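You operate a simulated robot arm through the tools that you are given. There is no shell and no other tool.

You run a simulated robot arm. Do the job below in one go: nothing can be reset, and whatever is moved stays where it is left.

Task
Mount the blue skein ring on the swift and thread it for winding.
Fine: yellow swift knob down; its twine over guide, dial stand and traverse slide, toggle in the white holder; swift brake off; leave the other rings.

It is judged by the outcome, as a careful person would: the job done as asked, and still so three seconds after it is handed in. It fails if anything else is knocked over, pushed out of place, dropped, spilled or broken.

Robot
A 7-joint arm with a two-finger parallel gripper, fixed in place. Base frame: the origin is on the floor under the middle of its stand, x ahead of it, y to its left, z up; the work surface is at about z = 0.8. Readings come in m, degrees, newtons and seconds.
It reaches about 1.372 m from its shoulder. Its first joint turns from -149.0 to 149.0 degrees. Payload 3.43 kg.
Tool frame: the origin (TCP) lies between the finger pads and is the grasp point; the fingertips stand 0.03 m ahead of it; z points along the fingers, y is the line along which they close. Largest opening 0.094 m; finger width 0.028, thickness 0.01; the body of the gripper, 0.05 by 0.096 m, starts 0.055 m behind the TCP.
Orientation is told as [roll, pitch, yaw] about the base's x, y, z axes, in that order, counted from this pose: with the fingers straight down and closing along the base's y, the tool's x points along the base's -x, its y along +y and its z along -z.

Tools
- The arm moves only by the tool jog_arm. Its argument "moves" is a list of rows, each a list of 6 numbers: the shift along the tool's x, y, z in cm, then the turn, a rotation vector about the tool's x, y, z in degrees. In form: [[x, y, z, wx, wy, wz], ...]. A call has 1 to 20 rows; each row shifts and turns the commanded pose from where the row before left it, along the tool's axes as they then stand. "jaw" is the finger opening in cm, from 0 to 9.4, set as the call begins (left out, the last holds). Each row takes 0.2 s and may step no farther than 0.05 m and 8.6 degrees from the row before; otherwise, or with a gripper value out of range, the whole call is refused. Where a pose cannot be reached the arm comes as near as it can. A force on the tool above 50 N (or 10 N above the force at the start of the call, whichever is more), or a blocked arm, ends the call early, and 0.2 s more pass. Each finger travels about 0.045 m/s and halts on what it meets, pressing with about 26 N; the grip force reading is that of the motor and also rises with nothing between the fingers. The clock runs only during rows and for 0.2 s after the last one: add rows that do not move to give the fingers time. It gives the time, the measured TCP pose, the force on the tool (base axes), the opening and the grip force at its end, in the units of the frame above (readings bear some noise), with the torque about the TCP (base axes, N m) and any sound that the robot's microphone picked up.
- Cameras (640 x 400 px; columns grow to the right, rows downward): "scene" is fixed at [0.2194, 0.6507, 1.4895]; the picture's right is [-0.08, -1.00, 0.00], its down [-0.61, 0.05, -0.79] and it looks along [0.79, -0.07, -0.61] (base axes); focal length 257 px, centre (320, 200). "wrist" rides on the gripper at [0.076, 0.014, -0.103] in the tool frame; the picture's right is [-0.18, 0.98, 0.00], its down [-0.75, -0.14, -0.64] and it looks along [-0.63, -0.12, 0.77] (tool axes); focal length 243 px, centre (320, 200). There is no depth. A picture from a camera that has moved, and an enlarged one, comes with that camera's place and axes in the base frame and with its lens.
- grab_frame(camera): a new picture of that camera. The clock stands still meanwhile.
- enlarge(camera, box): a new picture of the part [left, top, right, bottom] of that camera's present view, enlarged. The clock stands still meanwhile.
- sign_off(): hands the job in; it is judged then, once.

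Nothing tells you positions but the pictures and the camera data. Unless the task says otherwise, let go and move clear before handing in.

The tools are called after "Emit:" as a command line: name --pt "numbers of a row" for each row, then --argument value for the rest, lists and objects as JSON in quotes. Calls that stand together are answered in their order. jog_arm: Moves the arm, as the interface text tells. Its arguments: {"type":"object","properties":{"moves":{"type":"array"},"jaw":{"type":"number"}},"required":["moves"]} The other tools are called the same way: grab_frame (camera) takes a picture; enlarge (camera, box) takes an enlarged picture of a part of a camera's view; sign_off () hands the job in.

At the start:

```text
clock: 0.0
position: [0.8348, 0.5288, 1.2568]
tcp_rot: [0.4, -0.5, 0.0]
wrist_force: [0.2, 0.3, 0.5]
wrist_torque: [0.0, 0.0, -0.01]
gripper_width: 0.0938
grasp_force: 0.1
```

scene: 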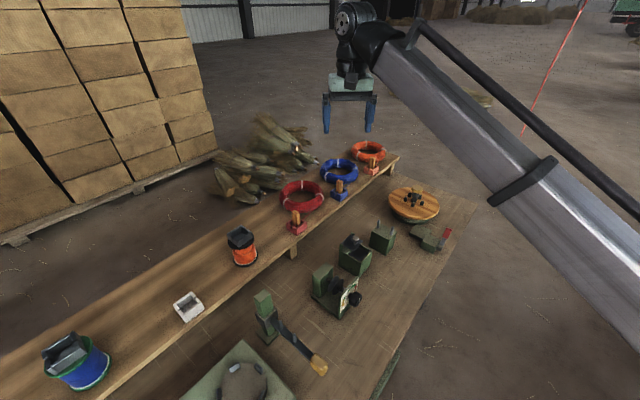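
wrist: 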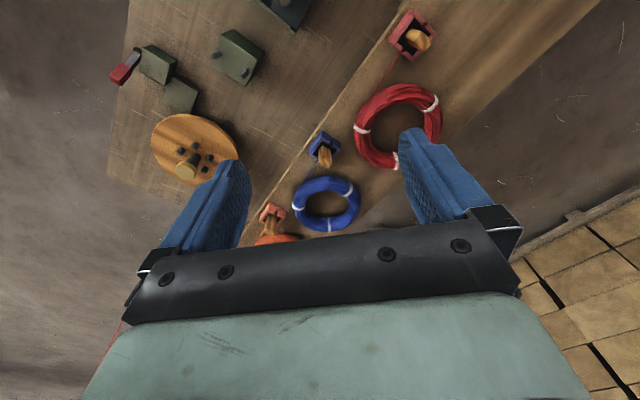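

I see three rings (red, blue, orange) on the shelf at the back, each with a small toggle in a holder, a round wooden swift with a yellow knob to the right, and green stands on the table. First I will enlarge views to identify the parts.

Emit:
enlarge --camera "scene" --box '[250, 130, 470, 270]'

Emit:
enlarge --camera "scene" --box '[220, 220, 420, 345]'

Emit:
enlarge --camera "scene" --box '[20, 220, 340, 400]'

Emit:
enlarge --camera "wrist" --box '[100, 0, 460, 250]'

```text
2.86 times, centred on (360, 200) of scene
camera zoom: at [0.2194, 0.6507, 1.4895], right [-0.08, -1.0, 0.0], down [-0.61, 0.05, -0.79], along [0.79, -0.07, -0.61], focal length 735 px, centre (206, 200)
```

zoom: 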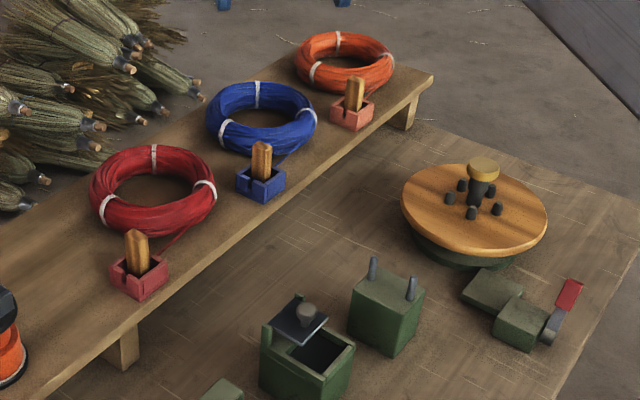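

```text
3.20 times, centred on (320, 282) of scene
camera zoom: at [0.2194, 0.6507, 1.4895], right [-0.08, -1.0, 0.0], down [-0.61, 0.05, -0.79], along [0.79, -0.07, -0.61], focal length 823 px, centre (320, -64)
```

zoom: 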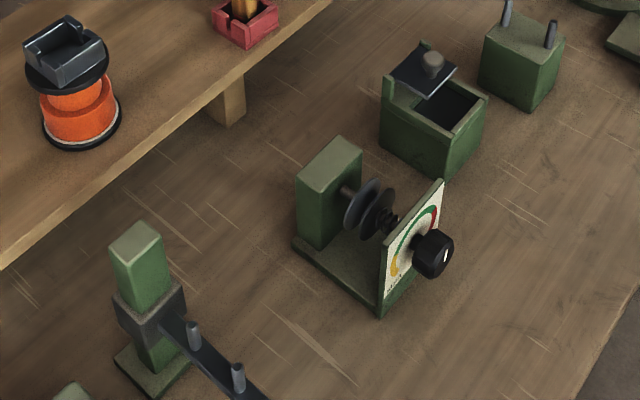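

```text
2.00 times, centred on (180, 310) of scene
camera zoom: at [0.2194, 0.6507, 1.4895], right [-0.08, -1.0, 0.0], down [-0.61, 0.05, -0.79], along [0.79, -0.07, -0.61], focal length 514 px, centre (600, -20)
```

zoom: 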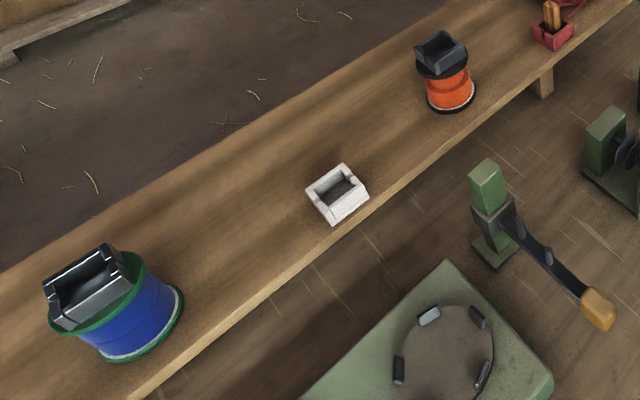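

```text
1.60 times, centred on (280, 125) of wrist
camera zoom: at [0.7576, 0.5434, 1.3582], right [0.18, 0.98, 0.01], down [0.75, -0.15, 0.65], along [0.64, -0.11, -0.76], focal length 388 px, centre (384, 320)
```

zoom: 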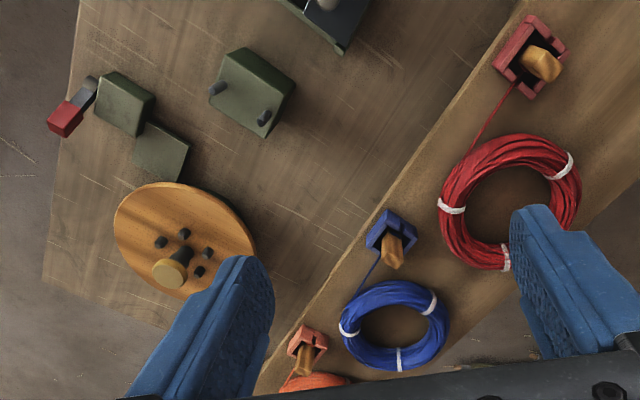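

The rings lie on a raised shelf running diagonally. I take blue to be at about (1.13, 0.49, 0.93), the swift at (0.96, 0.22), the two-pin guide at (0.82, 0.38), the dial stand at (0.63, 0.57), the traverse near (0.5, 0.69), and the white holder at (0.56, 0.93). Next I move to a look-out point near the swift and brake.

Emit:
jog_arm --pt "0.69 -3.61 2.0 0 0 0" --pt "0.69 -3.61 2.0 0 0 0" --pt "0.69 -3.61 2.0 0 0 0" --pt "0.69 -3.61 2.0 0 0 0" --pt "0.69 -3.61 2.0 0 0 0" --pt "0.69 -3.61 2.0 0 0 0" --pt "0.69 -3.61 2.0 0 0 0" --pt "0.69 -3.61 2.0 0 0 0" --pt "0 0 0 0 0 0"

Emit:
grab_frame --camera "wrist"

Emit:
grab_frame --camera "scene"

```text
clock: 2.0
position: [0.7821, 0.2425, 1.0932]
tcp_rot: [0.4, -0.5, 0.0]
wrist_force: [0.4, 0.5, 0.1]
wrist_torque: [0.01, -0.01, 0.0]
gripper_width: 0.0942
grasp_force: 0.1
```

```text
taken
camera wrist: at [0.7048, 0.2555, 1.1952], right [0.18, 0.98, 0.01], down [0.75, -0.15, 0.65], along [0.64, -0.11, -0.76], focal length 243 px, centre (320, 200)
```

wrist: 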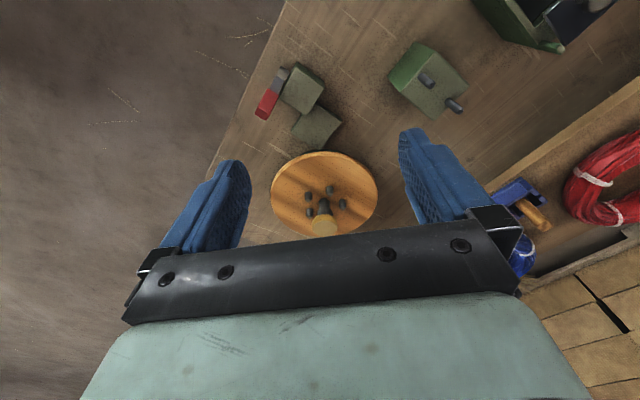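

```text
taken
```

scene: 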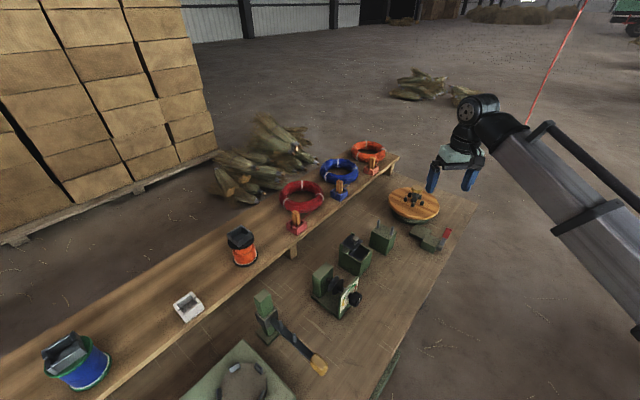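

The swift disc with four pegs and the yellow-topped knob is below and ahead, with the red brake lever beside it. Next I move above the swift for a close look.

Emit:
jog_arm --pt "-3.9 -0.35 1.2 0 0 0" --pt "-3.9 -0.35 1.2 0 0 0" --pt "-3.9 -0.35 1.2 0 0 0" --pt "-3.9 -0.35 1.2 0 0 0" --pt "-3.9 -0.35 1.2 0 0 0" --pt "0 0 0 0 0 0"

Emit:
grab_frame --camera "wrist"

Emit:
enlarge --camera "scene" --box '[360, 150, 480, 270]'

```text
clock: 3.4
position: [0.9771, 0.2273, 1.0341]
tcp_rot: [0.3, -0.4, 0.0]
wrist_force: [0.6, -0.4, -0.4]
wrist_torque: [-0.02, -0.01, -0.03]
gripper_width: 0.094
grasp_force: 0.1
```

```text
taken
camera wrist: at [0.9, 0.2398, 1.1363], right [0.18, 0.98, 0.01], down [0.75, -0.14, 0.65], along [0.64, -0.11, -0.76], focal length 243 px, centre (320, 200)
```

wrist: 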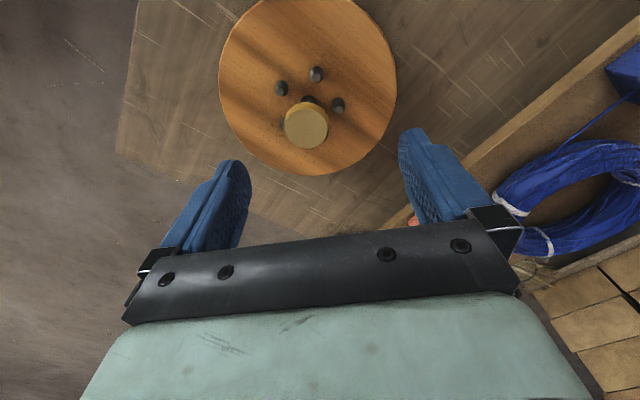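

```text
3.33 times, centred on (420, 210) of scene
camera zoom: at [0.2194, 0.6507, 1.4895], right [-0.08, -1.0, 0.0], down [-0.61, 0.05, -0.79], along [0.79, -0.07, -0.61], focal length 857 px, centre (-13, 167)
```

zoom: 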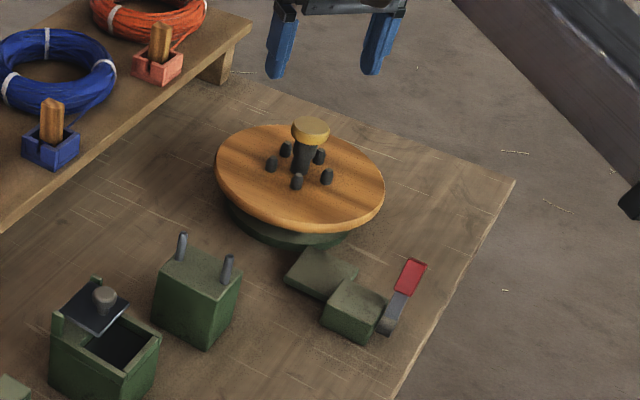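

The swift is centred at about (0.973, 0.215), with its disc top at z≈0.872 and its knob top at z≈0.93. Next I look at the brake lever close up.

Emit:
jog_arm --pt "3.43 -1.75 0.6 0 0 0" --pt "3.43 -1.75 0.6 0 0 0" --pt "3.43 -1.75 0.6 0 0 0" --pt "3.43 -1.75 0.6 0 0 0" --pt "0 0 0 0 0 0"

Emit:
grab_frame --camera "wrist"

```text
clock: 4.6
position: [0.8406, 0.1562, 1.0082]
tcp_rot: [0.4, -0.4, 0.0]
wrist_force: [0.0, 0.6, -0.3]
wrist_torque: [0.0, 0.0, 0.02]
gripper_width: 0.0941
grasp_force: 0.0
```

```text
taken
camera wrist: at [0.7636, 0.1696, 1.1101], right [0.18, 0.98, 0.01], down [0.75, -0.15, 0.65], along [0.64, -0.11, -0.76], focal length 243 px, centre (320, 200)
```

wrist: 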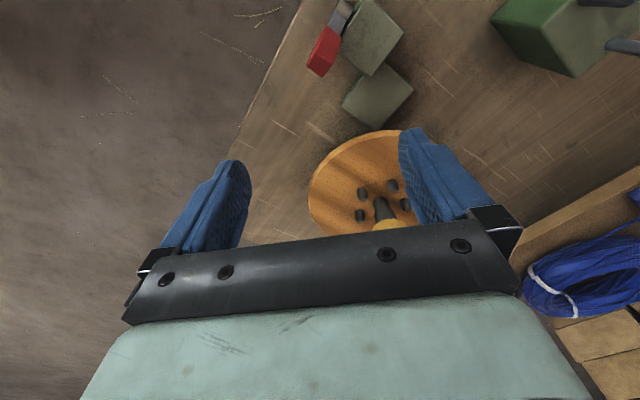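

The brake sits on the table edge side, with its red grip at about (0.80, 0.17). I enlarge that part from both cameras.

Emit:
enlarge --camera "wrist" --box '[280, 0, 440, 130]'

Emit:
enlarge --camera "scene" --box '[400, 210, 470, 260]'

```text
3.08 times, centred on (360, 65) of wrist
camera zoom: at [0.7636, 0.1696, 1.1101], right [0.18, 0.98, 0.01], down [0.75, -0.15, 0.65], along [0.64, -0.11, -0.76], focal length 746 px, centre (197, 615)
```

zoom: 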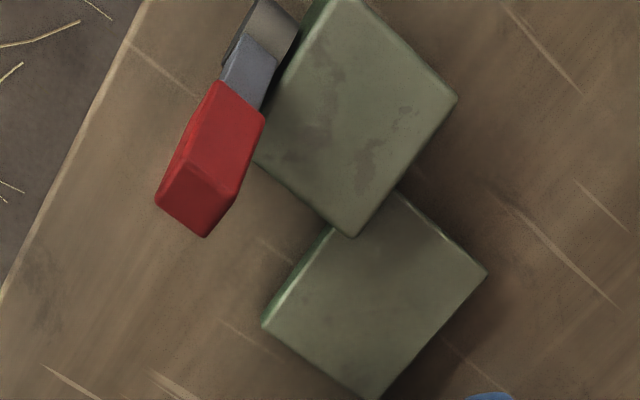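

```text
8.00 times, centred on (435, 235) of scene
camera zoom: at [0.2194, 0.6507, 1.4895], right [-0.08, -1.0, 0.0], down [-0.61, 0.05, -0.79], along [0.79, -0.07, -0.61], focal length 2058 px, centre (-600, -80)
```

zoom: 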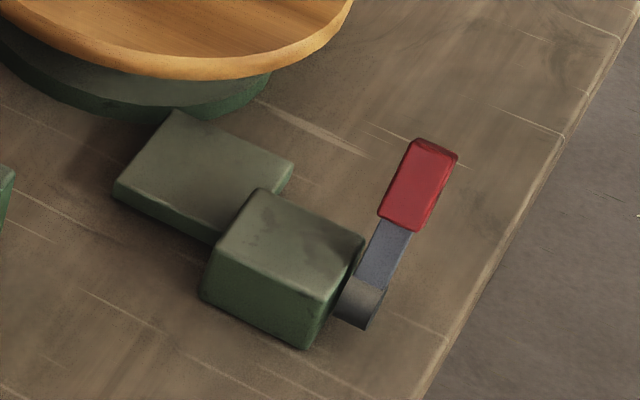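

The brake lever pivots on the block's front face at about (0.778, 0.189, 0.826), and its red end stands at about (0.812, 0.158, 0.883). Next I look at the guide, lid box and blue ring from above.

Emit:
jog_arm --pt "0 4.2 -0.4 0 0 0" --pt "0 4.2 -0.4 0 0 0" --pt "0 4.2 -0.4 0 0 0" --pt "0 4.2 -0.4 0 0 0" --pt "0 4.2 -0.4 0 0 0" --pt "0 0 0 0 0 0"

Emit:
grab_frame --camera "wrist"

Emit:
enlarge --camera "scene" --box '[300, 140, 400, 220]'

Emit:
enlarge --camera "scene" --box '[330, 215, 410, 280]'

```text
clock: 6.0
position: [0.8389, 0.3641, 1.0316]
tcp_rot: [0.2, -0.4, 0.0]
wrist_force: [-0.3, 0.5, -0.3]
wrist_torque: [-0.03, -0.01, 0.01]
gripper_width: 0.0939
grasp_force: 0.2
```

```text
taken
camera wrist: at [0.7628, 0.3782, 1.1338], right [0.18, 0.98, 0.01], down [0.75, -0.15, 0.65], along [0.64, -0.11, -0.76], focal length 243 px, centre (320, 200)
```

wrist: 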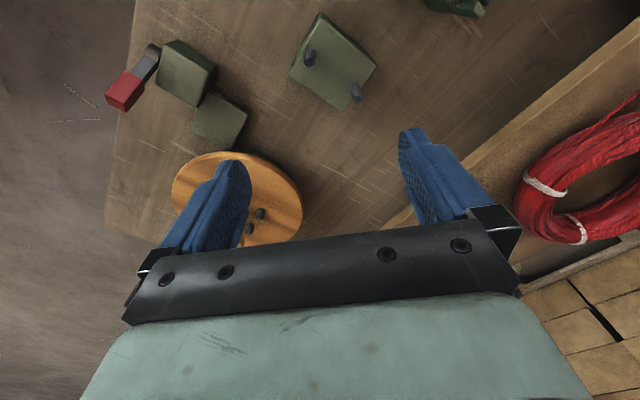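

```text
5.00 times, centred on (350, 180) of scene
camera zoom: at [0.2194, 0.6507, 1.4895], right [-0.08, -1.0, 0.0], down [-0.61, 0.05, -0.79], along [0.79, -0.07, -0.61], focal length 1286 px, centre (170, 300)
```

zoom: 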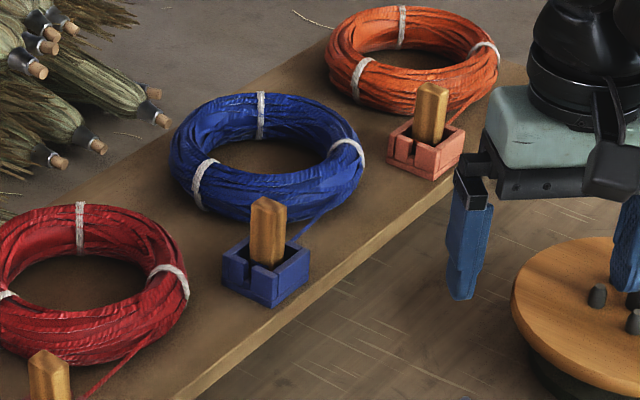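

```text
6.15 times, centred on (370, 248) of scene
camera zoom: at [0.2194, 0.6507, 1.4895], right [-0.08, -1.0, 0.0], down [-0.61, 0.05, -0.79], along [0.79, -0.07, -0.61], focal length 1583 px, centre (12, -92)
```

zoom: 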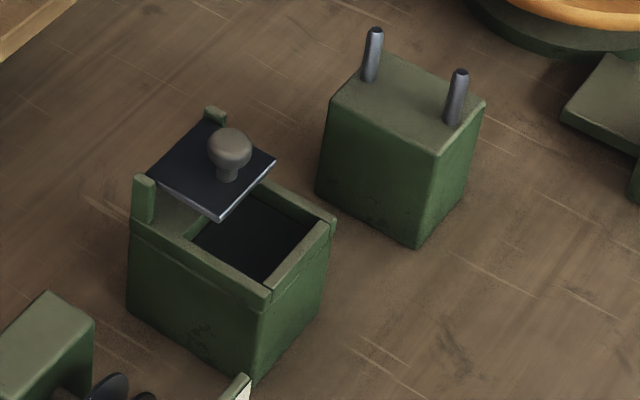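

The toggle is an upright wooden block in the blue holder, with twine running to the ring. The guide has two vertical pins. Next I look at the blue ring from above.

Emit:
jog_arm --pt "-4.2 1.74 -0.4 0 0 0" --pt "-4.2 1.74 -0.4 0 0 0" --pt "-4.2 1.74 -0.4 0 0 0" --pt "-4.2 1.74 -0.4 0 0 0" --pt "-4.2 1.74 -0.4 0 0 0" --pt "-4.2 1.74 -0.4 0 0 0" --pt "-4.2 1.74 -0.4 0 0 0" --pt "0 0 0 0 0 0"

Emit:
grab_frame --camera "wrist"

```text
clock: 7.8
position: [1.0952, 0.4686, 1.0592]
tcp_rot: [0.4, -0.6, 0.0]
wrist_force: [-0.3, 0.7, -0.4]
wrist_torque: [0.02, 0.02, -0.02]
gripper_width: 0.0941
grasp_force: 0.0
out of reach, approached as far as the arm can: row 7
```

```text
taken
camera wrist: at [1.018, 0.4836, 1.1602], right [0.18, 0.98, 0.01], down [0.75, -0.15, 0.65], along [0.64, -0.11, -0.76], focal length 243 px, centre (320, 200)
```

wrist: 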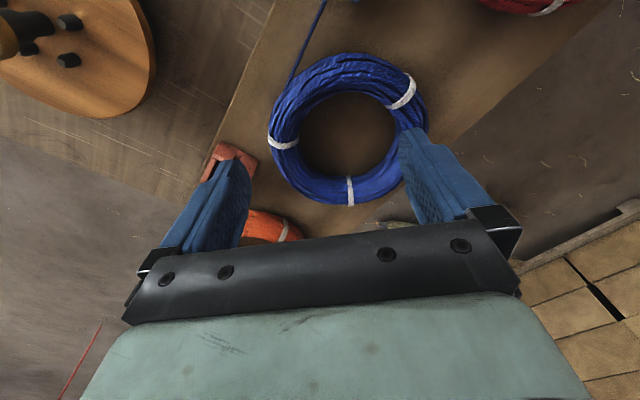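

The blue ring is centred at about (1.128, 0.495), with an outer diameter of about 0.16 and a tube about 0.03 thick. It is near the edge of reach with the hand upright. Now I go and look at the dial stand, traverse slide and white holder.

Emit:
jog_arm --pt "2.0 0.5 -2.0 0 0 0" --pt "4.5 0.9 0 0 0 0" --pt "4.5 0.9 0 0 0 0" --pt "4.5 0.9 0 0 0 0" --pt "4.5 0.9 0 0 0 0" --pt "4.5 0.9 0 0 0 0" --pt "4.5 0.9 0 0 0 0" --pt "4.5 0.9 0 0 0 0" --pt "4.5 0.9 0 0 0 0" --pt "4.5 0.9 2 0 0 0" --pt "3.0 0.9 2 0 0 0" --pt "0 0 0 0 0 0"

Emit:
grab_frame --camera "wrist"

```text
clock: 10.4
position: [0.6391, 0.5659, 1.0347]
tcp_rot: [0.3, -0.4, 0.0]
wrist_force: [-0.6, 0.7, -0.7]
wrist_torque: [0.0, -0.02, 0.04]
gripper_width: 0.0942
grasp_force: 0.1
```

```text
taken
camera wrist: at [0.563, 0.5804, 1.136], right [0.18, 0.98, 0.01], down [0.75, -0.15, 0.65], along [0.64, -0.11, -0.76], focal length 243 px, centre (320, 200)
```

wrist: 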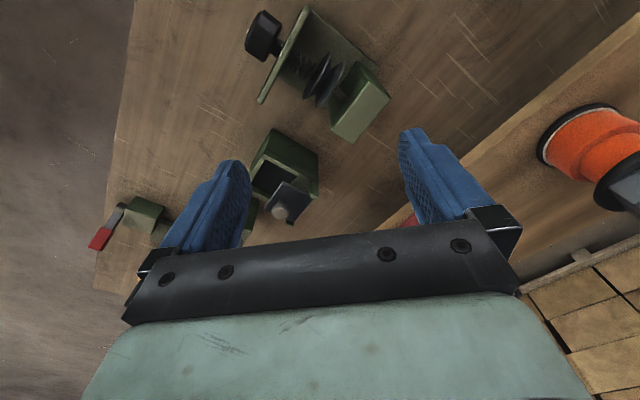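

Emit:
enlarge --camera "wrist" --box '[230, 0, 400, 140]'

Emit:
enlarge --camera "scene" --box '[300, 250, 380, 320]'

```text
2.86 times, centred on (315, 70) of wrist
camera zoom: at [0.563, 0.5804, 1.136], right [0.18, 0.98, 0.01], down [0.75, -0.15, 0.65], along [0.64, -0.11, -0.76], focal length 693 px, centre (334, 571)
```

zoom: 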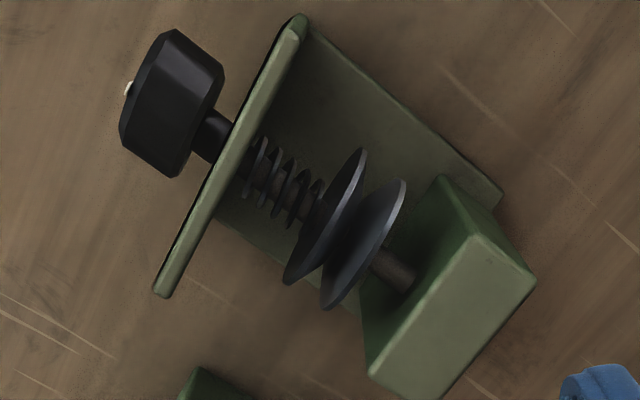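

```text
5.71 times, centred on (340, 285) of scene
camera zoom: at [0.2194, 0.6507, 1.4895], right [-0.08, -1.0, 0.0], down [-0.61, 0.05, -0.79], along [0.79, -0.07, -0.61], focal length 1470 px, centre (206, -286)
```

zoom: 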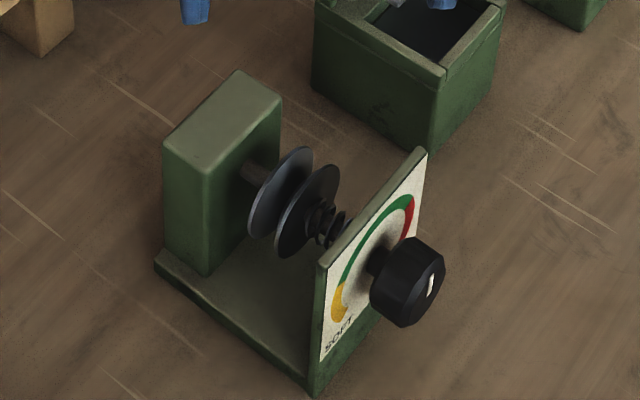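

The dial stand has two tension discs around (0.629, 0.572, 0.875), with their axis perpendicular to the shelf. The twine must pass between the discs. Next is the traverse slide.

Emit:
jog_arm --pt "3.0 3.0 0 0 0 0" --pt "3.0 3.0 0 0 0 0" --pt "3.0 3.0 0 0 0 0" --pt "3.0 3.0 0 0 0 0" --pt "0 0 0 0 0 0"

Emit:
grab_frame --camera "wrist"

Emit:
enlarge --camera "scene" --box '[230, 280, 340, 390]'

```text
clock: 11.6
position: [0.5196, 0.6847, 1.037]
tcp_rot: [0.3, -0.5, 0.0]
wrist_force: [-0.1, 0.2, 0.7]
wrist_torque: [-0.01, -0.02, 0.01]
gripper_width: 0.094
grasp_force: 0.1
```

```text
taken
camera wrist: at [0.4427, 0.6989, 1.1381], right [0.18, 0.98, 0.01], down [0.75, -0.15, 0.65], along [0.64, -0.11, -0.76], focal length 243 px, centre (320, 200)
```

wrist: 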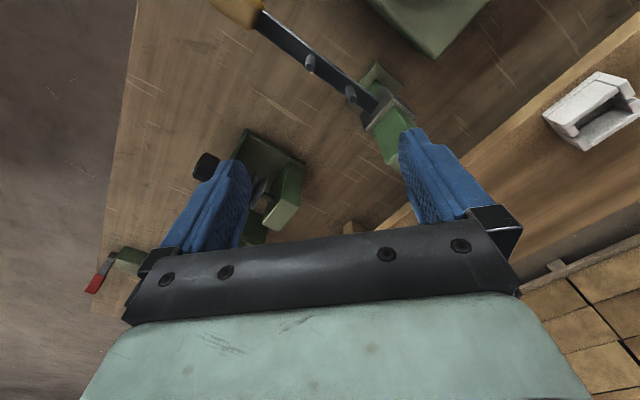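

```text
3.64 times, centred on (285, 335) of scene
camera zoom: at [0.2194, 0.6507, 1.4895], right [-0.08, -1.0, 0.0], down [-0.61, 0.05, -0.79], along [0.79, -0.07, -0.61], focal length 935 px, centre (447, -291)
```

zoom: 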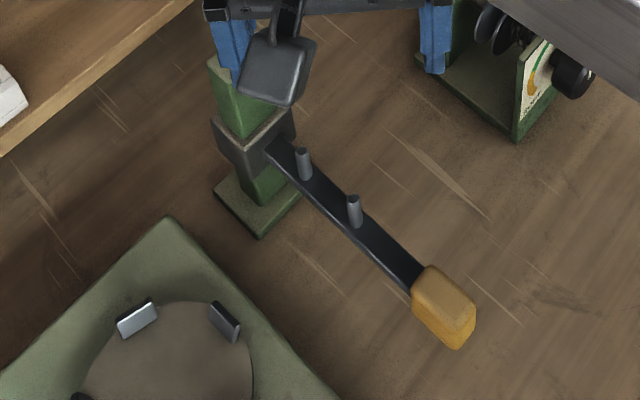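

The traverse bar's pins stand at about (0.486, 0.684) and (0.519, 0.716), z≈0.90, so the gap is at (0.503, 0.700). The white holder is at about (0.56, 0.917). I take a closer look at the white holder.

Emit:
jog_arm --pt "-1.6 4.4 -0.6 0 0 0" --pt "-1.6 4.4 -0.6 0 0 0" --pt "-1.6 4.4 -0.6 0 0 0" --pt "-1.6 4.4 -0.6 0 0 0" --pt "-1.6 4.4 -0.6 0 0 0" --pt "0 0 0 0 0 0"

Emit:
grab_frame --camera "wrist"

Emit:
enlarge --camera "scene" --box '[160, 280, 220, 330]'

```text
clock: 13.0
position: [0.5994, 0.9062, 1.065]
tcp_rot: [0.4, -0.4, 0.0]
wrist_force: [-1.2, -1.0, 0.7]
wrist_torque: [-0.03, 0.03, 0.01]
gripper_width: 0.094
grasp_force: 0.0
```

```text
taken
camera wrist: at [0.5225, 0.9204, 1.1665], right [0.18, 0.98, 0.01], down [0.75, -0.15, 0.65], along [0.64, -0.11, -0.76], focal length 243 px, centre (320, 200)
```

wrist: 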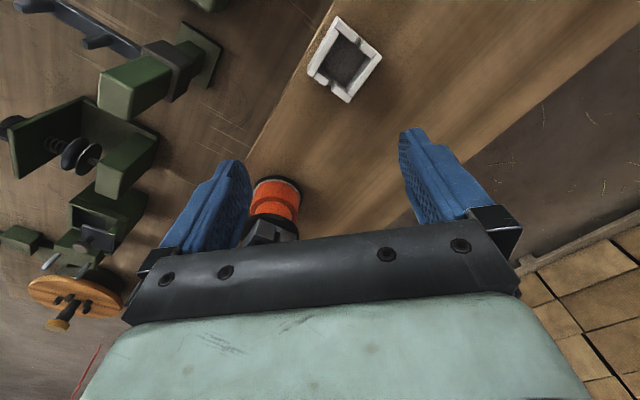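

```text
8.00 times, centred on (190, 305) of scene
camera zoom: at [0.2194, 0.6507, 1.4895], right [-0.08, -1.0, 0.0], down [-0.61, 0.05, -0.79], along [0.79, -0.07, -0.61], focal length 2058 px, centre (1360, -640)
```

zoom: 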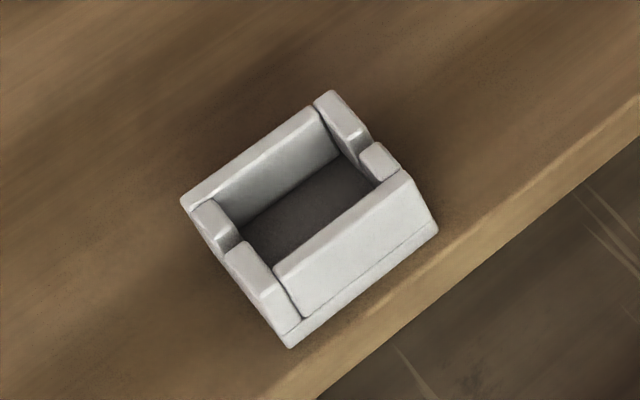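

Emit:
enlarge --camera "wrist" --box '[290, 0, 400, 110]'

Emit:
enlarge --camera "scene" --box '[325, 170, 365, 205]'

Emit:
enlarge --camera "scene" --box '[380, 170, 460, 235]'

```text
3.64 times, centred on (345, 55) of wrist
camera zoom: at [0.5225, 0.9204, 1.1665], right [0.18, 0.98, 0.01], down [0.75, -0.15, 0.65], along [0.64, -0.11, -0.76], focal length 882 px, centre (229, 727)
```

zoom: 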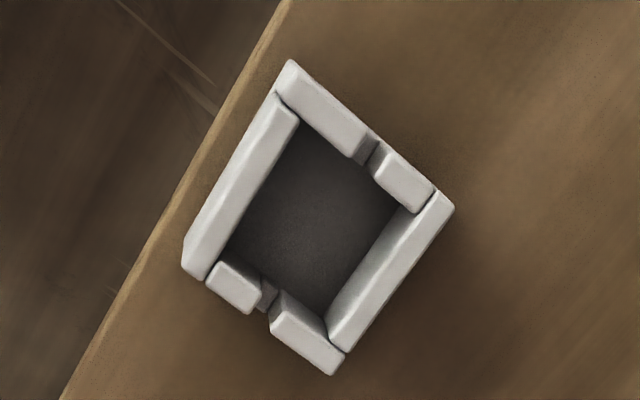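

```text
11.43 times, centred on (345, 188) of scene
camera zoom: at [0.2194, 0.6507, 1.4895], right [-0.08, -1.0, 0.0], down [-0.61, 0.05, -0.79], along [0.79, -0.07, -0.61], focal length 2939 px, centre (34, 343)
```

zoom: 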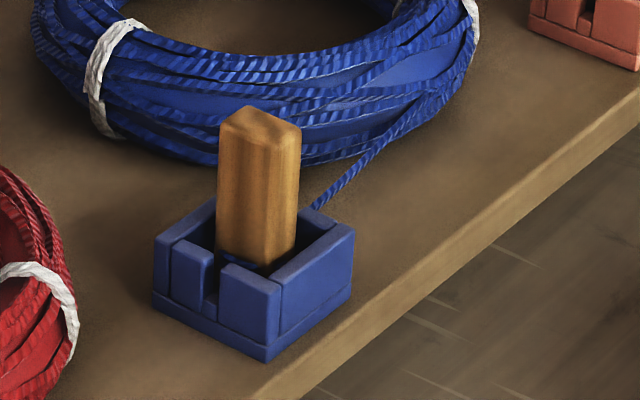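

```text
6.15 times, centred on (420, 202) of scene
camera zoom: at [0.2194, 0.6507, 1.4895], right [-0.08, -1.0, 0.0], down [-0.61, 0.05, -0.79], along [0.79, -0.07, -0.61], focal length 1583 px, centre (-295, 185)
```

zoom: 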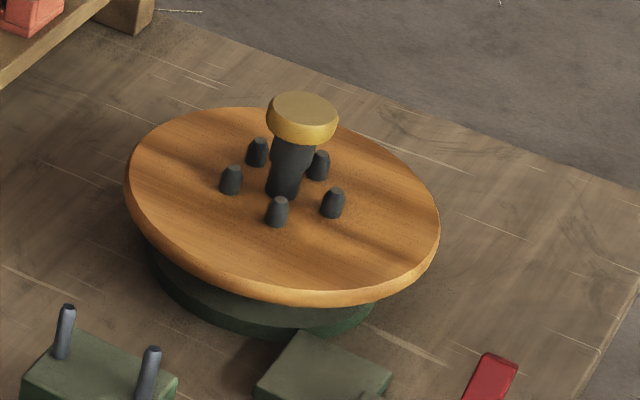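

The holders have end slots along the shelf line, and I take the white holder's rim centre to be at about (0.570, 0.933, 0.925). Next I tilt the hand and look in low from the robot side, to judge heights and the brake pad.

Emit:
jog_arm --pt "-0.4 -4.77 0 0 0 0" --pt "-0.4 -4.77 0 0 0 0" --pt "-0.4 -4.77 0 0 0 0" --pt "-0.4 -4.77 0 0 0 0" --pt "-0.4 -4.77 0 0 0 0" --pt "-0.4 -4.77 0 0 0 0" --pt "-0.4 -4.77 0 0 0 0" --pt "-0.4 -4.77 0 0 0 0" --pt "-0.4 -4.77 0 0 0 0" --pt "-0.4 -4.77 0 0 0 0" --pt "-0.4 -4.77 0 0 0 0" --pt "-0.4 -4.77 0 0 0 0" --pt "-0.4 -4.77 0 0 0 0" --pt "-0.4 -4.77 0 0 0 0" --pt "-0.4 -4.77 0 0 0 0" --pt "0 0 0 0 0 0"

Emit:
jog_arm --pt "0 0 1 0 -8.3 0" --pt "0 0 1 0 -8.3 0" --pt "0 0 1 0 -8.3 0" --pt "0 0 1 0 -8.3 0" --pt "0 0 1 0 -8.3 0" --pt "0 0 1 0 -8.3 0" --pt "0 0 0 0 0 0"

Emit:
grab_frame --camera "wrist"

```text
clock: 16.4
position: [0.6579, 0.187, 1.0624]
tcp_rot: [0.4, -0.5, -0.1]
wrist_force: [-0.1, -0.1, -0.7]
wrist_torque: [-0.01, -0.01, -0.01]
gripper_width: 0.0941
grasp_force: 0.1
```

```text
clock: 18.0
position: [0.6801, 0.1913, 1.0081]
tcp_rot: [0.7, -50.4, -0.3]
wrist_force: [0.0, -0.6, 0.1]
wrist_torque: [-0.02, 0.01, 0.02]
gripper_width: 0.0939
grasp_force: 0.1
```

```text
taken
camera wrist: at [0.5532, 0.2045, 1.015], right [0.12, 0.98, 0.15], down [-0.01, -0.15, 0.99], along [0.99, -0.12, 0.0], focal length 243 px, centre (320, 200)
```

wrist: 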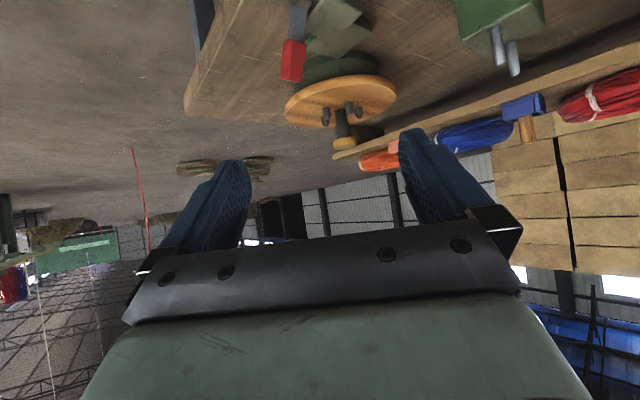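

From this low view the image is upside down (image down is world up), with the swift, brake, guide and rings visible. I lower the camera to bring it level with the swift and shelf.

Emit:
jog_arm --pt "3.0 0 2.5 0 0 0" --pt "3.0 0 2.5 0 0 0" --pt "0 0 0 0 0 0"

Emit:
grab_frame --camera "wrist"

Emit:
enlarge --camera "wrist" --box '[240, 40, 440, 190]'

Emit:
enlarge --camera "wrist" --box '[430, 40, 640, 190]'

```text
clock: 18.8
position: [0.6816, 0.1903, 0.9307]
tcp_rot: [0.6, -50.4, -0.5]
wrist_force: [0.3, 0.3, -1.0]
wrist_torque: [-0.01, 0.03, 0.01]
gripper_width: 0.094
grasp_force: 0.0
```

```text
taken
camera wrist: at [0.5548, 0.2049, 0.9364], right [0.12, 0.98, 0.15], down [-0.01, -0.15, 0.99], along [0.99, -0.12, 0.0], focal length 243 px, centre (320, 200)
```

wrist: 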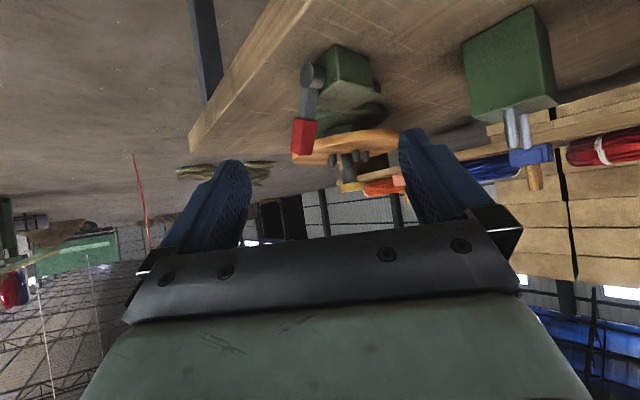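

```text
2.67 times, centred on (340, 115) of wrist
camera zoom: at [0.5548, 0.2049, 0.9364], right [0.12, 0.98, 0.15], down [-0.01, -0.15, 0.99], along [0.99, -0.12, 0.0], focal length 647 px, centre (267, 427)
```

zoom: 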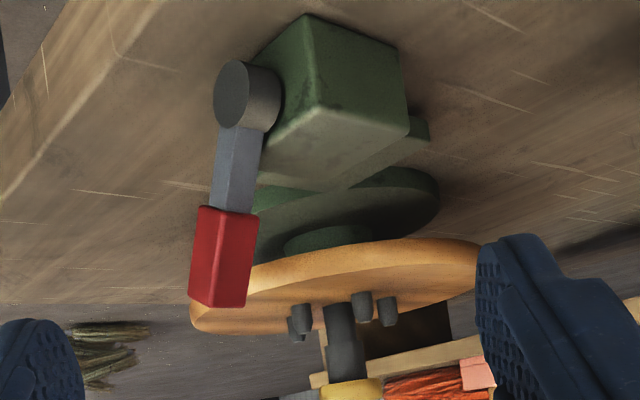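

```text
2.67 times, centred on (535, 115) of wrist
camera zoom: at [0.5548, 0.2049, 0.9364], right [0.12, 0.98, 0.15], down [-0.01, -0.15, 0.99], along [0.99, -0.12, 0.0], focal length 647 px, centre (-253, 427)
```

zoom: 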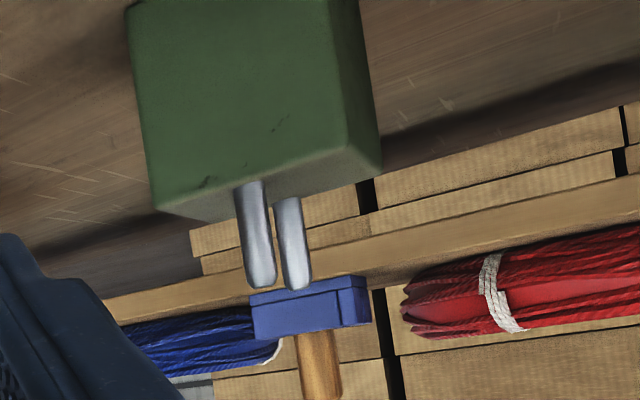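

I read these heights: shelf top z≈0.904, holder rims ≈0.930, blue toggle top ≈0.973, guide pins 0.875–0.912, ring about 0.904–0.943. I plan to pinch the blue ring's tube on its robot side, away from the twine exit, so I un-tilt the hand and go above it.

Emit:
jog_arm --pt "-3.0 0 -2.5 0 0 0" --pt "-3.0 0 -2.5 0 0 0" --pt "0 0 -1 0 8.3 0" --pt "0 0 -1 0 8.3 0" --pt "0 0 -1 0 8.3 0" --pt "0 0 -1 0 8.3 0" --pt "0 0 -1 0 8.3 0" --pt "0 0 -1 0 8.3 0" --pt "0 0 0 0 0 0"

Emit:
jog_arm --pt "-4.2 2.3 0 0 0 0" --pt "-4.2 2.3 0 0 0 0" --pt "-4.2 2.3 0 0 0 0" --pt "-4.2 2.3 0 0 0 0" --pt "-4.2 2.3 0 0 0 0" --pt "-4.2 2.3 0 0 0 0" --pt "-4.2 2.3 0 0 0 0" --pt "-4.2 2.3 0 0 0 0" --pt "-4.2 2.3 0 0 0 0" --pt "0 0 0 0 0 6.67" --pt "0 0 0 0 0 6.67" --pt "0 0 0 0 0 6.67" --pt "0 0 0 0 0 0"

Emit:
grab_frame --camera "wrist"

```text
clock: 20.8
position: [0.6498, 0.1908, 1.0596]
tcp_rot: [0.4, -0.3, 0.0]
wrist_force: [-0.1, -0.1, -0.4]
wrist_torque: [0.01, 0.02, 0.01]
gripper_width: 0.0939
grasp_force: 0.1
```

```text
clock: 23.6
position: [1.0281, 0.3968, 1.0631]
tcp_rot: [0.4, -0.4, -20.1]
wrist_force: [-0.2, -0.3, -0.2]
wrist_torque: [0.0, -0.02, -0.01]
gripper_width: 0.094
grasp_force: 0.1
```

```text
taken
camera wrist: at [0.9616, 0.4353, 1.1651], right [0.51, 0.86, 0.01], down [0.65, -0.4, 0.65], along [0.56, -0.32, -0.76], focal length 243 px, centre (320, 200)
```

wrist: 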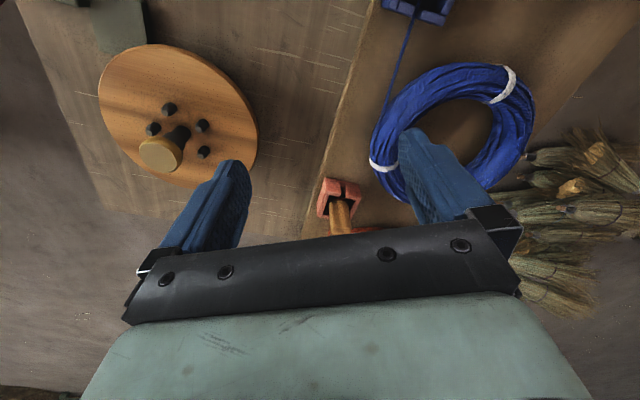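

The view shows the ring and twine clearly. I move above the planned grasp point, at the 250° side of the ring, and narrow the jaw.

Emit:
jog_arm --pt "-2.7 2.75 1.0 0 0 0" --pt "-2.7 2.75 1.0 0 0 0" --pt "0 0 0 0 0 0" --pt "0 0 0 0 0 0" --jaw 5.6

Emit:
grab_frame --camera "wrist"

Emit:
enlarge --camera "scene" --box '[300, 110, 420, 210]'

```text
clock: 24.6
position: [1.0996, 0.4309, 1.0448]
tcp_rot: [0.5, -0.4, -19.9]
wrist_force: [-0.3, 0.1, -0.4]
wrist_torque: [0.02, 0.04, 0.04]
gripper_width: 0.0559
grasp_force: 0.0
```

```text
taken
camera wrist: at [1.0321, 0.4697, 1.1469], right [0.51, 0.86, 0.01], down [0.65, -0.39, 0.65], along [0.56, -0.32, -0.76], focal length 243 px, centre (320, 200)
```

wrist: 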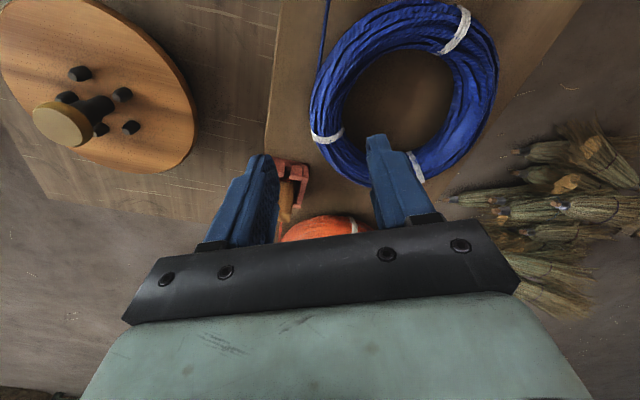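

```text
4.00 times, centred on (360, 160) of scene
camera zoom: at [0.2194, 0.6507, 1.4895], right [-0.08, -1.0, 0.0], down [-0.61, 0.05, -0.79], along [0.79, -0.07, -0.61], focal length 1029 px, centre (160, 360)
```

zoom: 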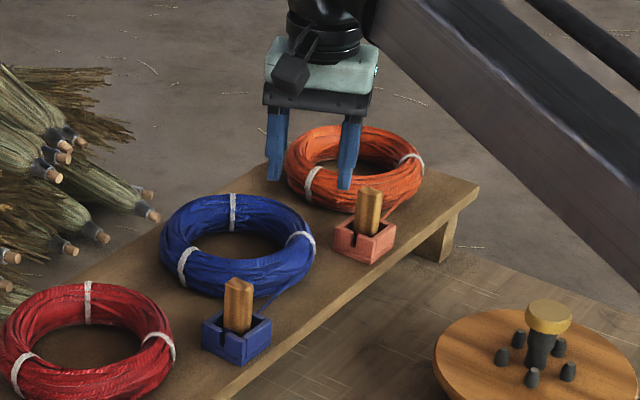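

Emit:
enlarge --camera "wrist" --box '[290, 0, 530, 200]'

```text
2.00 times, centred on (410, 100) of wrist
camera zoom: at [1.0321, 0.4697, 1.1469], right [0.51, 0.86, 0.01], down [0.65, -0.39, 0.65], along [0.56, -0.32, -0.76], focal length 485 px, centre (140, 400)
```

zoom: 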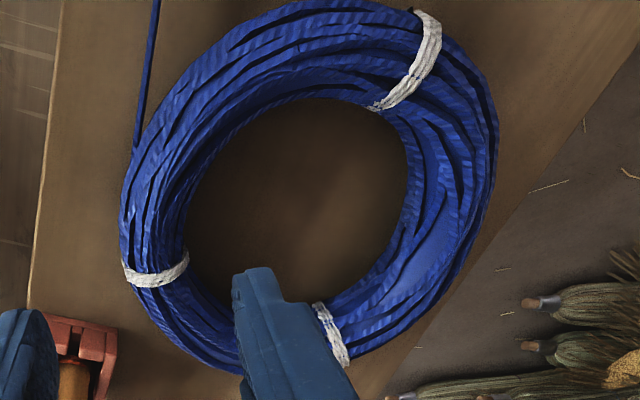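

I place the ring centre at about (1.131, 0.496), with tube radius ≈0.065 and width ≈0.033. I shift slightly and descend over the tube with the jaw open.

Emit:
jog_arm --pt "-0.7 0.7 2.0 0 0 0" --pt "0 0 3.0 0 0 0" --pt "0 0 2.0 0 0 0" --pt "0 0 0 0 0 0"

Emit:
grab_frame --camera "wrist"

Emit:
enlarge --camera "scene" --box '[310, 130, 400, 210]'

```text
clock: 25.6
position: [1.1101, 0.4345, 0.9763]
tcp_rot: [0.5, -0.5, -20.0]
wrist_force: [0.7, -0.1, 0.6]
wrist_torque: [-0.03, -0.01, -0.01]
gripper_width: 0.056
grasp_force: 0.0
```

```text
taken
camera wrist: at [1.0428, 0.4729, 1.0778], right [0.51, 0.86, 0.01], down [0.65, -0.39, 0.65], along [0.56, -0.32, -0.76], focal length 243 px, centre (320, 200)
```

wrist: 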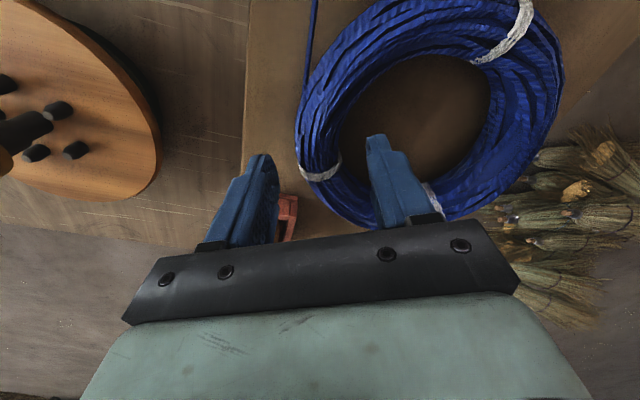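

```text
5.00 times, centred on (355, 170) of scene
camera zoom: at [0.2194, 0.6507, 1.4895], right [-0.08, -1.0, 0.0], down [-0.61, 0.05, -0.79], along [0.79, -0.07, -0.61], focal length 1286 px, centre (145, 350)
```

zoom: 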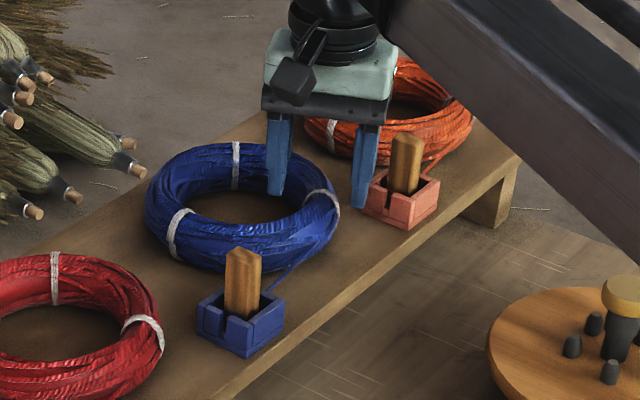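

The fingers straddle the tube well, clear of the twine and the neighbouring holder. I descend the last few centimetres and check the force.

Emit:
jog_arm --pt "0 0 1.2 0 0 0" --pt "0 0 1.2 0 0 0" --pt "0 0 0.8 0 0 0" --pt "0 0 0 0 0 0"

Emit:
grab_frame --camera "wrist"

Emit:
enlarge --camera "scene" --box '[310, 130, 400, 210]'

```text
clock: 26.6
position: [1.1085, 0.4361, 0.9436]
tcp_rot: [0.5, -0.4, -20.0]
wrist_force: [-1.0, 0.5, 0.1]
wrist_torque: [-0.02, 0.01, 0.01]
gripper_width: 0.056
grasp_force: 0.0
```

```text
taken
camera wrist: at [1.0416, 0.4738, 1.0453], right [0.51, 0.86, 0.01], down [0.65, -0.39, 0.65], along [0.56, -0.32, -0.76], focal length 243 px, centre (320, 200)
```

wrist: 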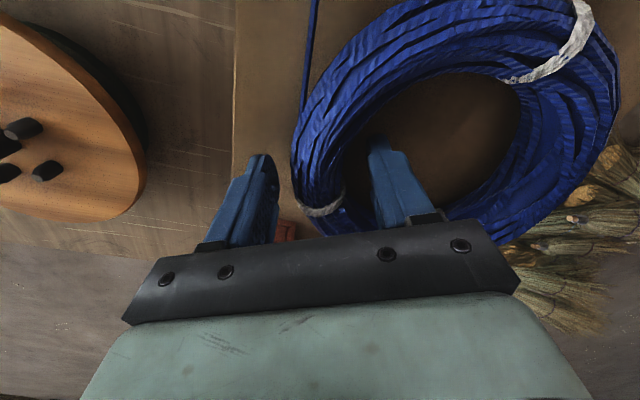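

```text
5.00 times, centred on (355, 170) of scene
camera zoom: at [0.2194, 0.6507, 1.4895], right [-0.08, -1.0, 0.0], down [-0.61, 0.05, -0.79], along [0.79, -0.07, -0.61], focal length 1286 px, centre (145, 350)
```

zoom: 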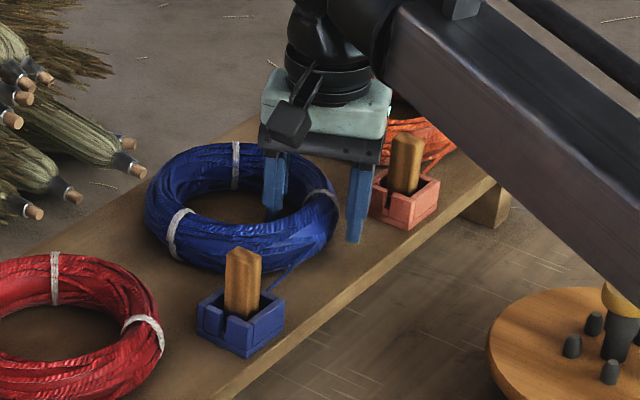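

The fingertips are now on both sides of the tube, just above the shelf. I go down a touch and close on it.

Emit:
jog_arm --pt "0 0 0.3 0 0 0" --pt "0 0 0 0 0 0"

Emit:
jog_arm --pt "0 0 0 0 0 0" --pt "0 0 0 0 0 0" --pt "0 0 0 0 0 0" --pt "0 0 0 0 0 0" --jaw 1.0

Emit:
grab_frame --camera "wrist"

```text
clock: 27.2
position: [1.1077, 0.4356, 0.9398]
tcp_rot: [0.5, -0.4, -20.0]
wrist_force: [-0.2, 0.8, 0.3]
wrist_torque: [0.01, -0.01, -0.01]
gripper_width: 0.0558
grasp_force: 0.1
```

```text
clock: 28.2
position: [1.1094, 0.4358, 0.9404]
tcp_rot: [0.5, -0.4, -20.0]
wrist_force: [-0.3, 1.6, 1.6]
wrist_torque: [0.0, 0.0, 0.05]
gripper_width: 0.0184
grasp_force: 26.4
```

```text
taken
camera wrist: at [1.0413, 0.4743, 1.0423], right [0.51, 0.86, 0.01], down [0.65, -0.39, 0.65], along [0.56, -0.32, -0.76], focal length 243 px, centre (320, 200)
```

wrist: 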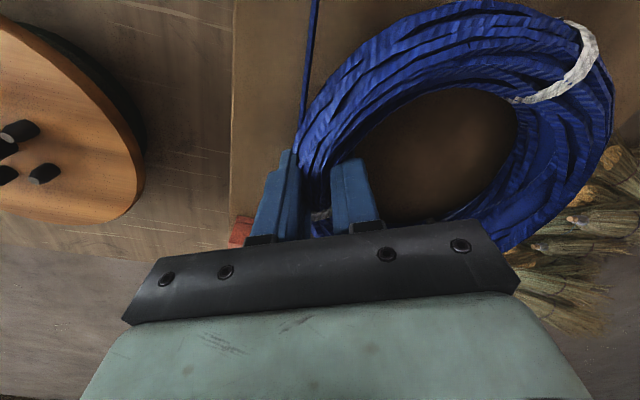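

Grip force is 26 N at 18 mm opening, so the tube is held. I lift slowly and watch the ring and toggle.

Emit:
jog_arm --pt "0 0 -1.0 0 0 0" --pt "0 0 -1.0 0 0 0" --pt "0 0 -1.0 0 0 0" --pt "0 0 0 0 0 0"

Emit:
grab_frame --camera "wrist"

Emit:
enlarge --camera "scene" --box '[310, 130, 400, 210]'

```text
clock: 29.2
position: [1.1094, 0.4356, 0.9695]
tcp_rot: [0.5, -0.4, -20.0]
wrist_force: [0.0, 1.1, -1.5]
wrist_torque: [-0.09, 0.03, -0.04]
gripper_width: 0.0184
grasp_force: 26.0
```

```text
taken
camera wrist: at [1.0416, 0.4744, 1.0717], right [0.51, 0.86, 0.01], down [0.65, -0.39, 0.65], along [0.56, -0.32, -0.76], focal length 243 px, centre (320, 200)
```

wrist: 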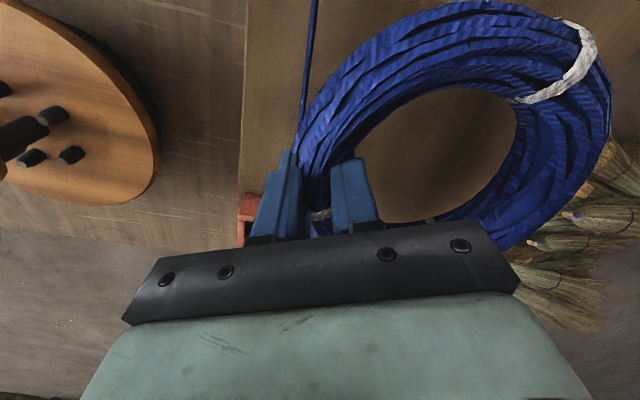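

```text
5.00 times, centred on (355, 170) of scene
camera zoom: at [0.2194, 0.6507, 1.4895], right [-0.08, -1.0, 0.0], down [-0.61, 0.05, -0.79], along [0.79, -0.07, -0.61], focal length 1286 px, centre (145, 350)
```

zoom: 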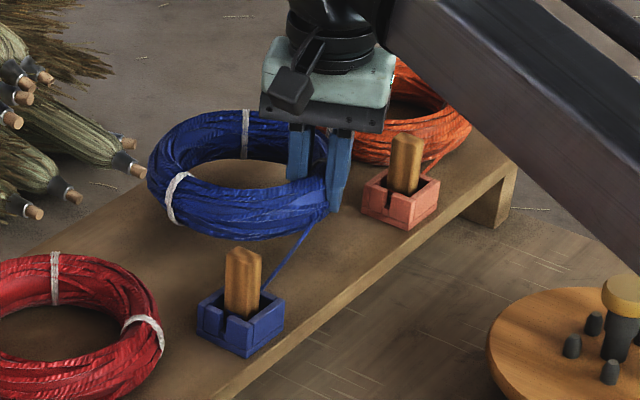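

The ring is held level and the toggle stays in its holder. I lift higher, then carry the ring over toward the swift, centred at about (0.982, 0.214).

Emit:
jog_arm --pt "0.57 -0.76 -2.0 0 0 0" --pt "0.57 -0.76 -2.0 0 0 0" --pt "0.57 -0.76 -2.0 0 0 0" --pt "0 0 0 0 0 0"

Emit:
jog_arm --pt "0.13 -2.93 0 0 0 0" --pt "0.13 -2.93 0 0 0 0" --pt "0.13 -2.93 0 0 0 0" --pt "0.13 -2.93 0 0 0 0" --pt "0.13 -2.93 0 0 0 0" --pt "0 0 0 0 0 0"

Emit:
enlarge --camera "scene" --box '[310, 120, 460, 240]'

```text
clock: 30.2
position: [1.0852, 0.4185, 1.0295]
tcp_rot: [0.5, -0.3, -20.1]
wrist_force: [-0.2, 0.6, -1.3]
wrist_torque: [-0.02, 0.03, 0.02]
gripper_width: 0.0182
grasp_force: 26.1
```

```text
clock: 31.6
position: [1.0284, 0.2829, 1.0278]
tcp_rot: [0.6, -0.4, -20.0]
wrist_force: [-1.2, 0.1, -2.1]
wrist_torque: [-0.08, 0.04, -0.02]
gripper_width: 0.0178
grasp_force: 26.0
```

```text
3.33 times, centred on (385, 180) of scene
camera zoom: at [0.2194, 0.6507, 1.4895], right [-0.08, -1.0, 0.0], down [-0.61, 0.05, -0.79], along [0.79, -0.07, -0.61], focal length 857 px, centre (103, 267)
```

zoom: 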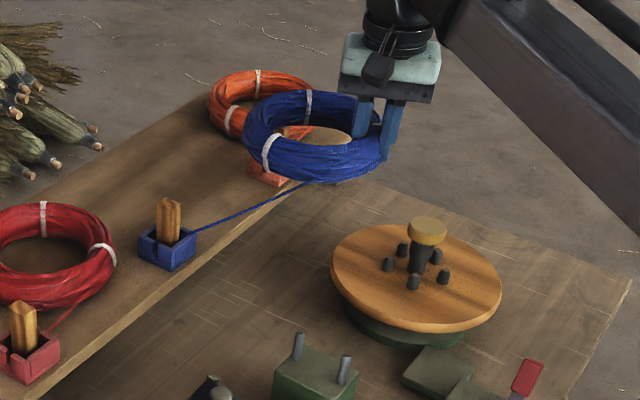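

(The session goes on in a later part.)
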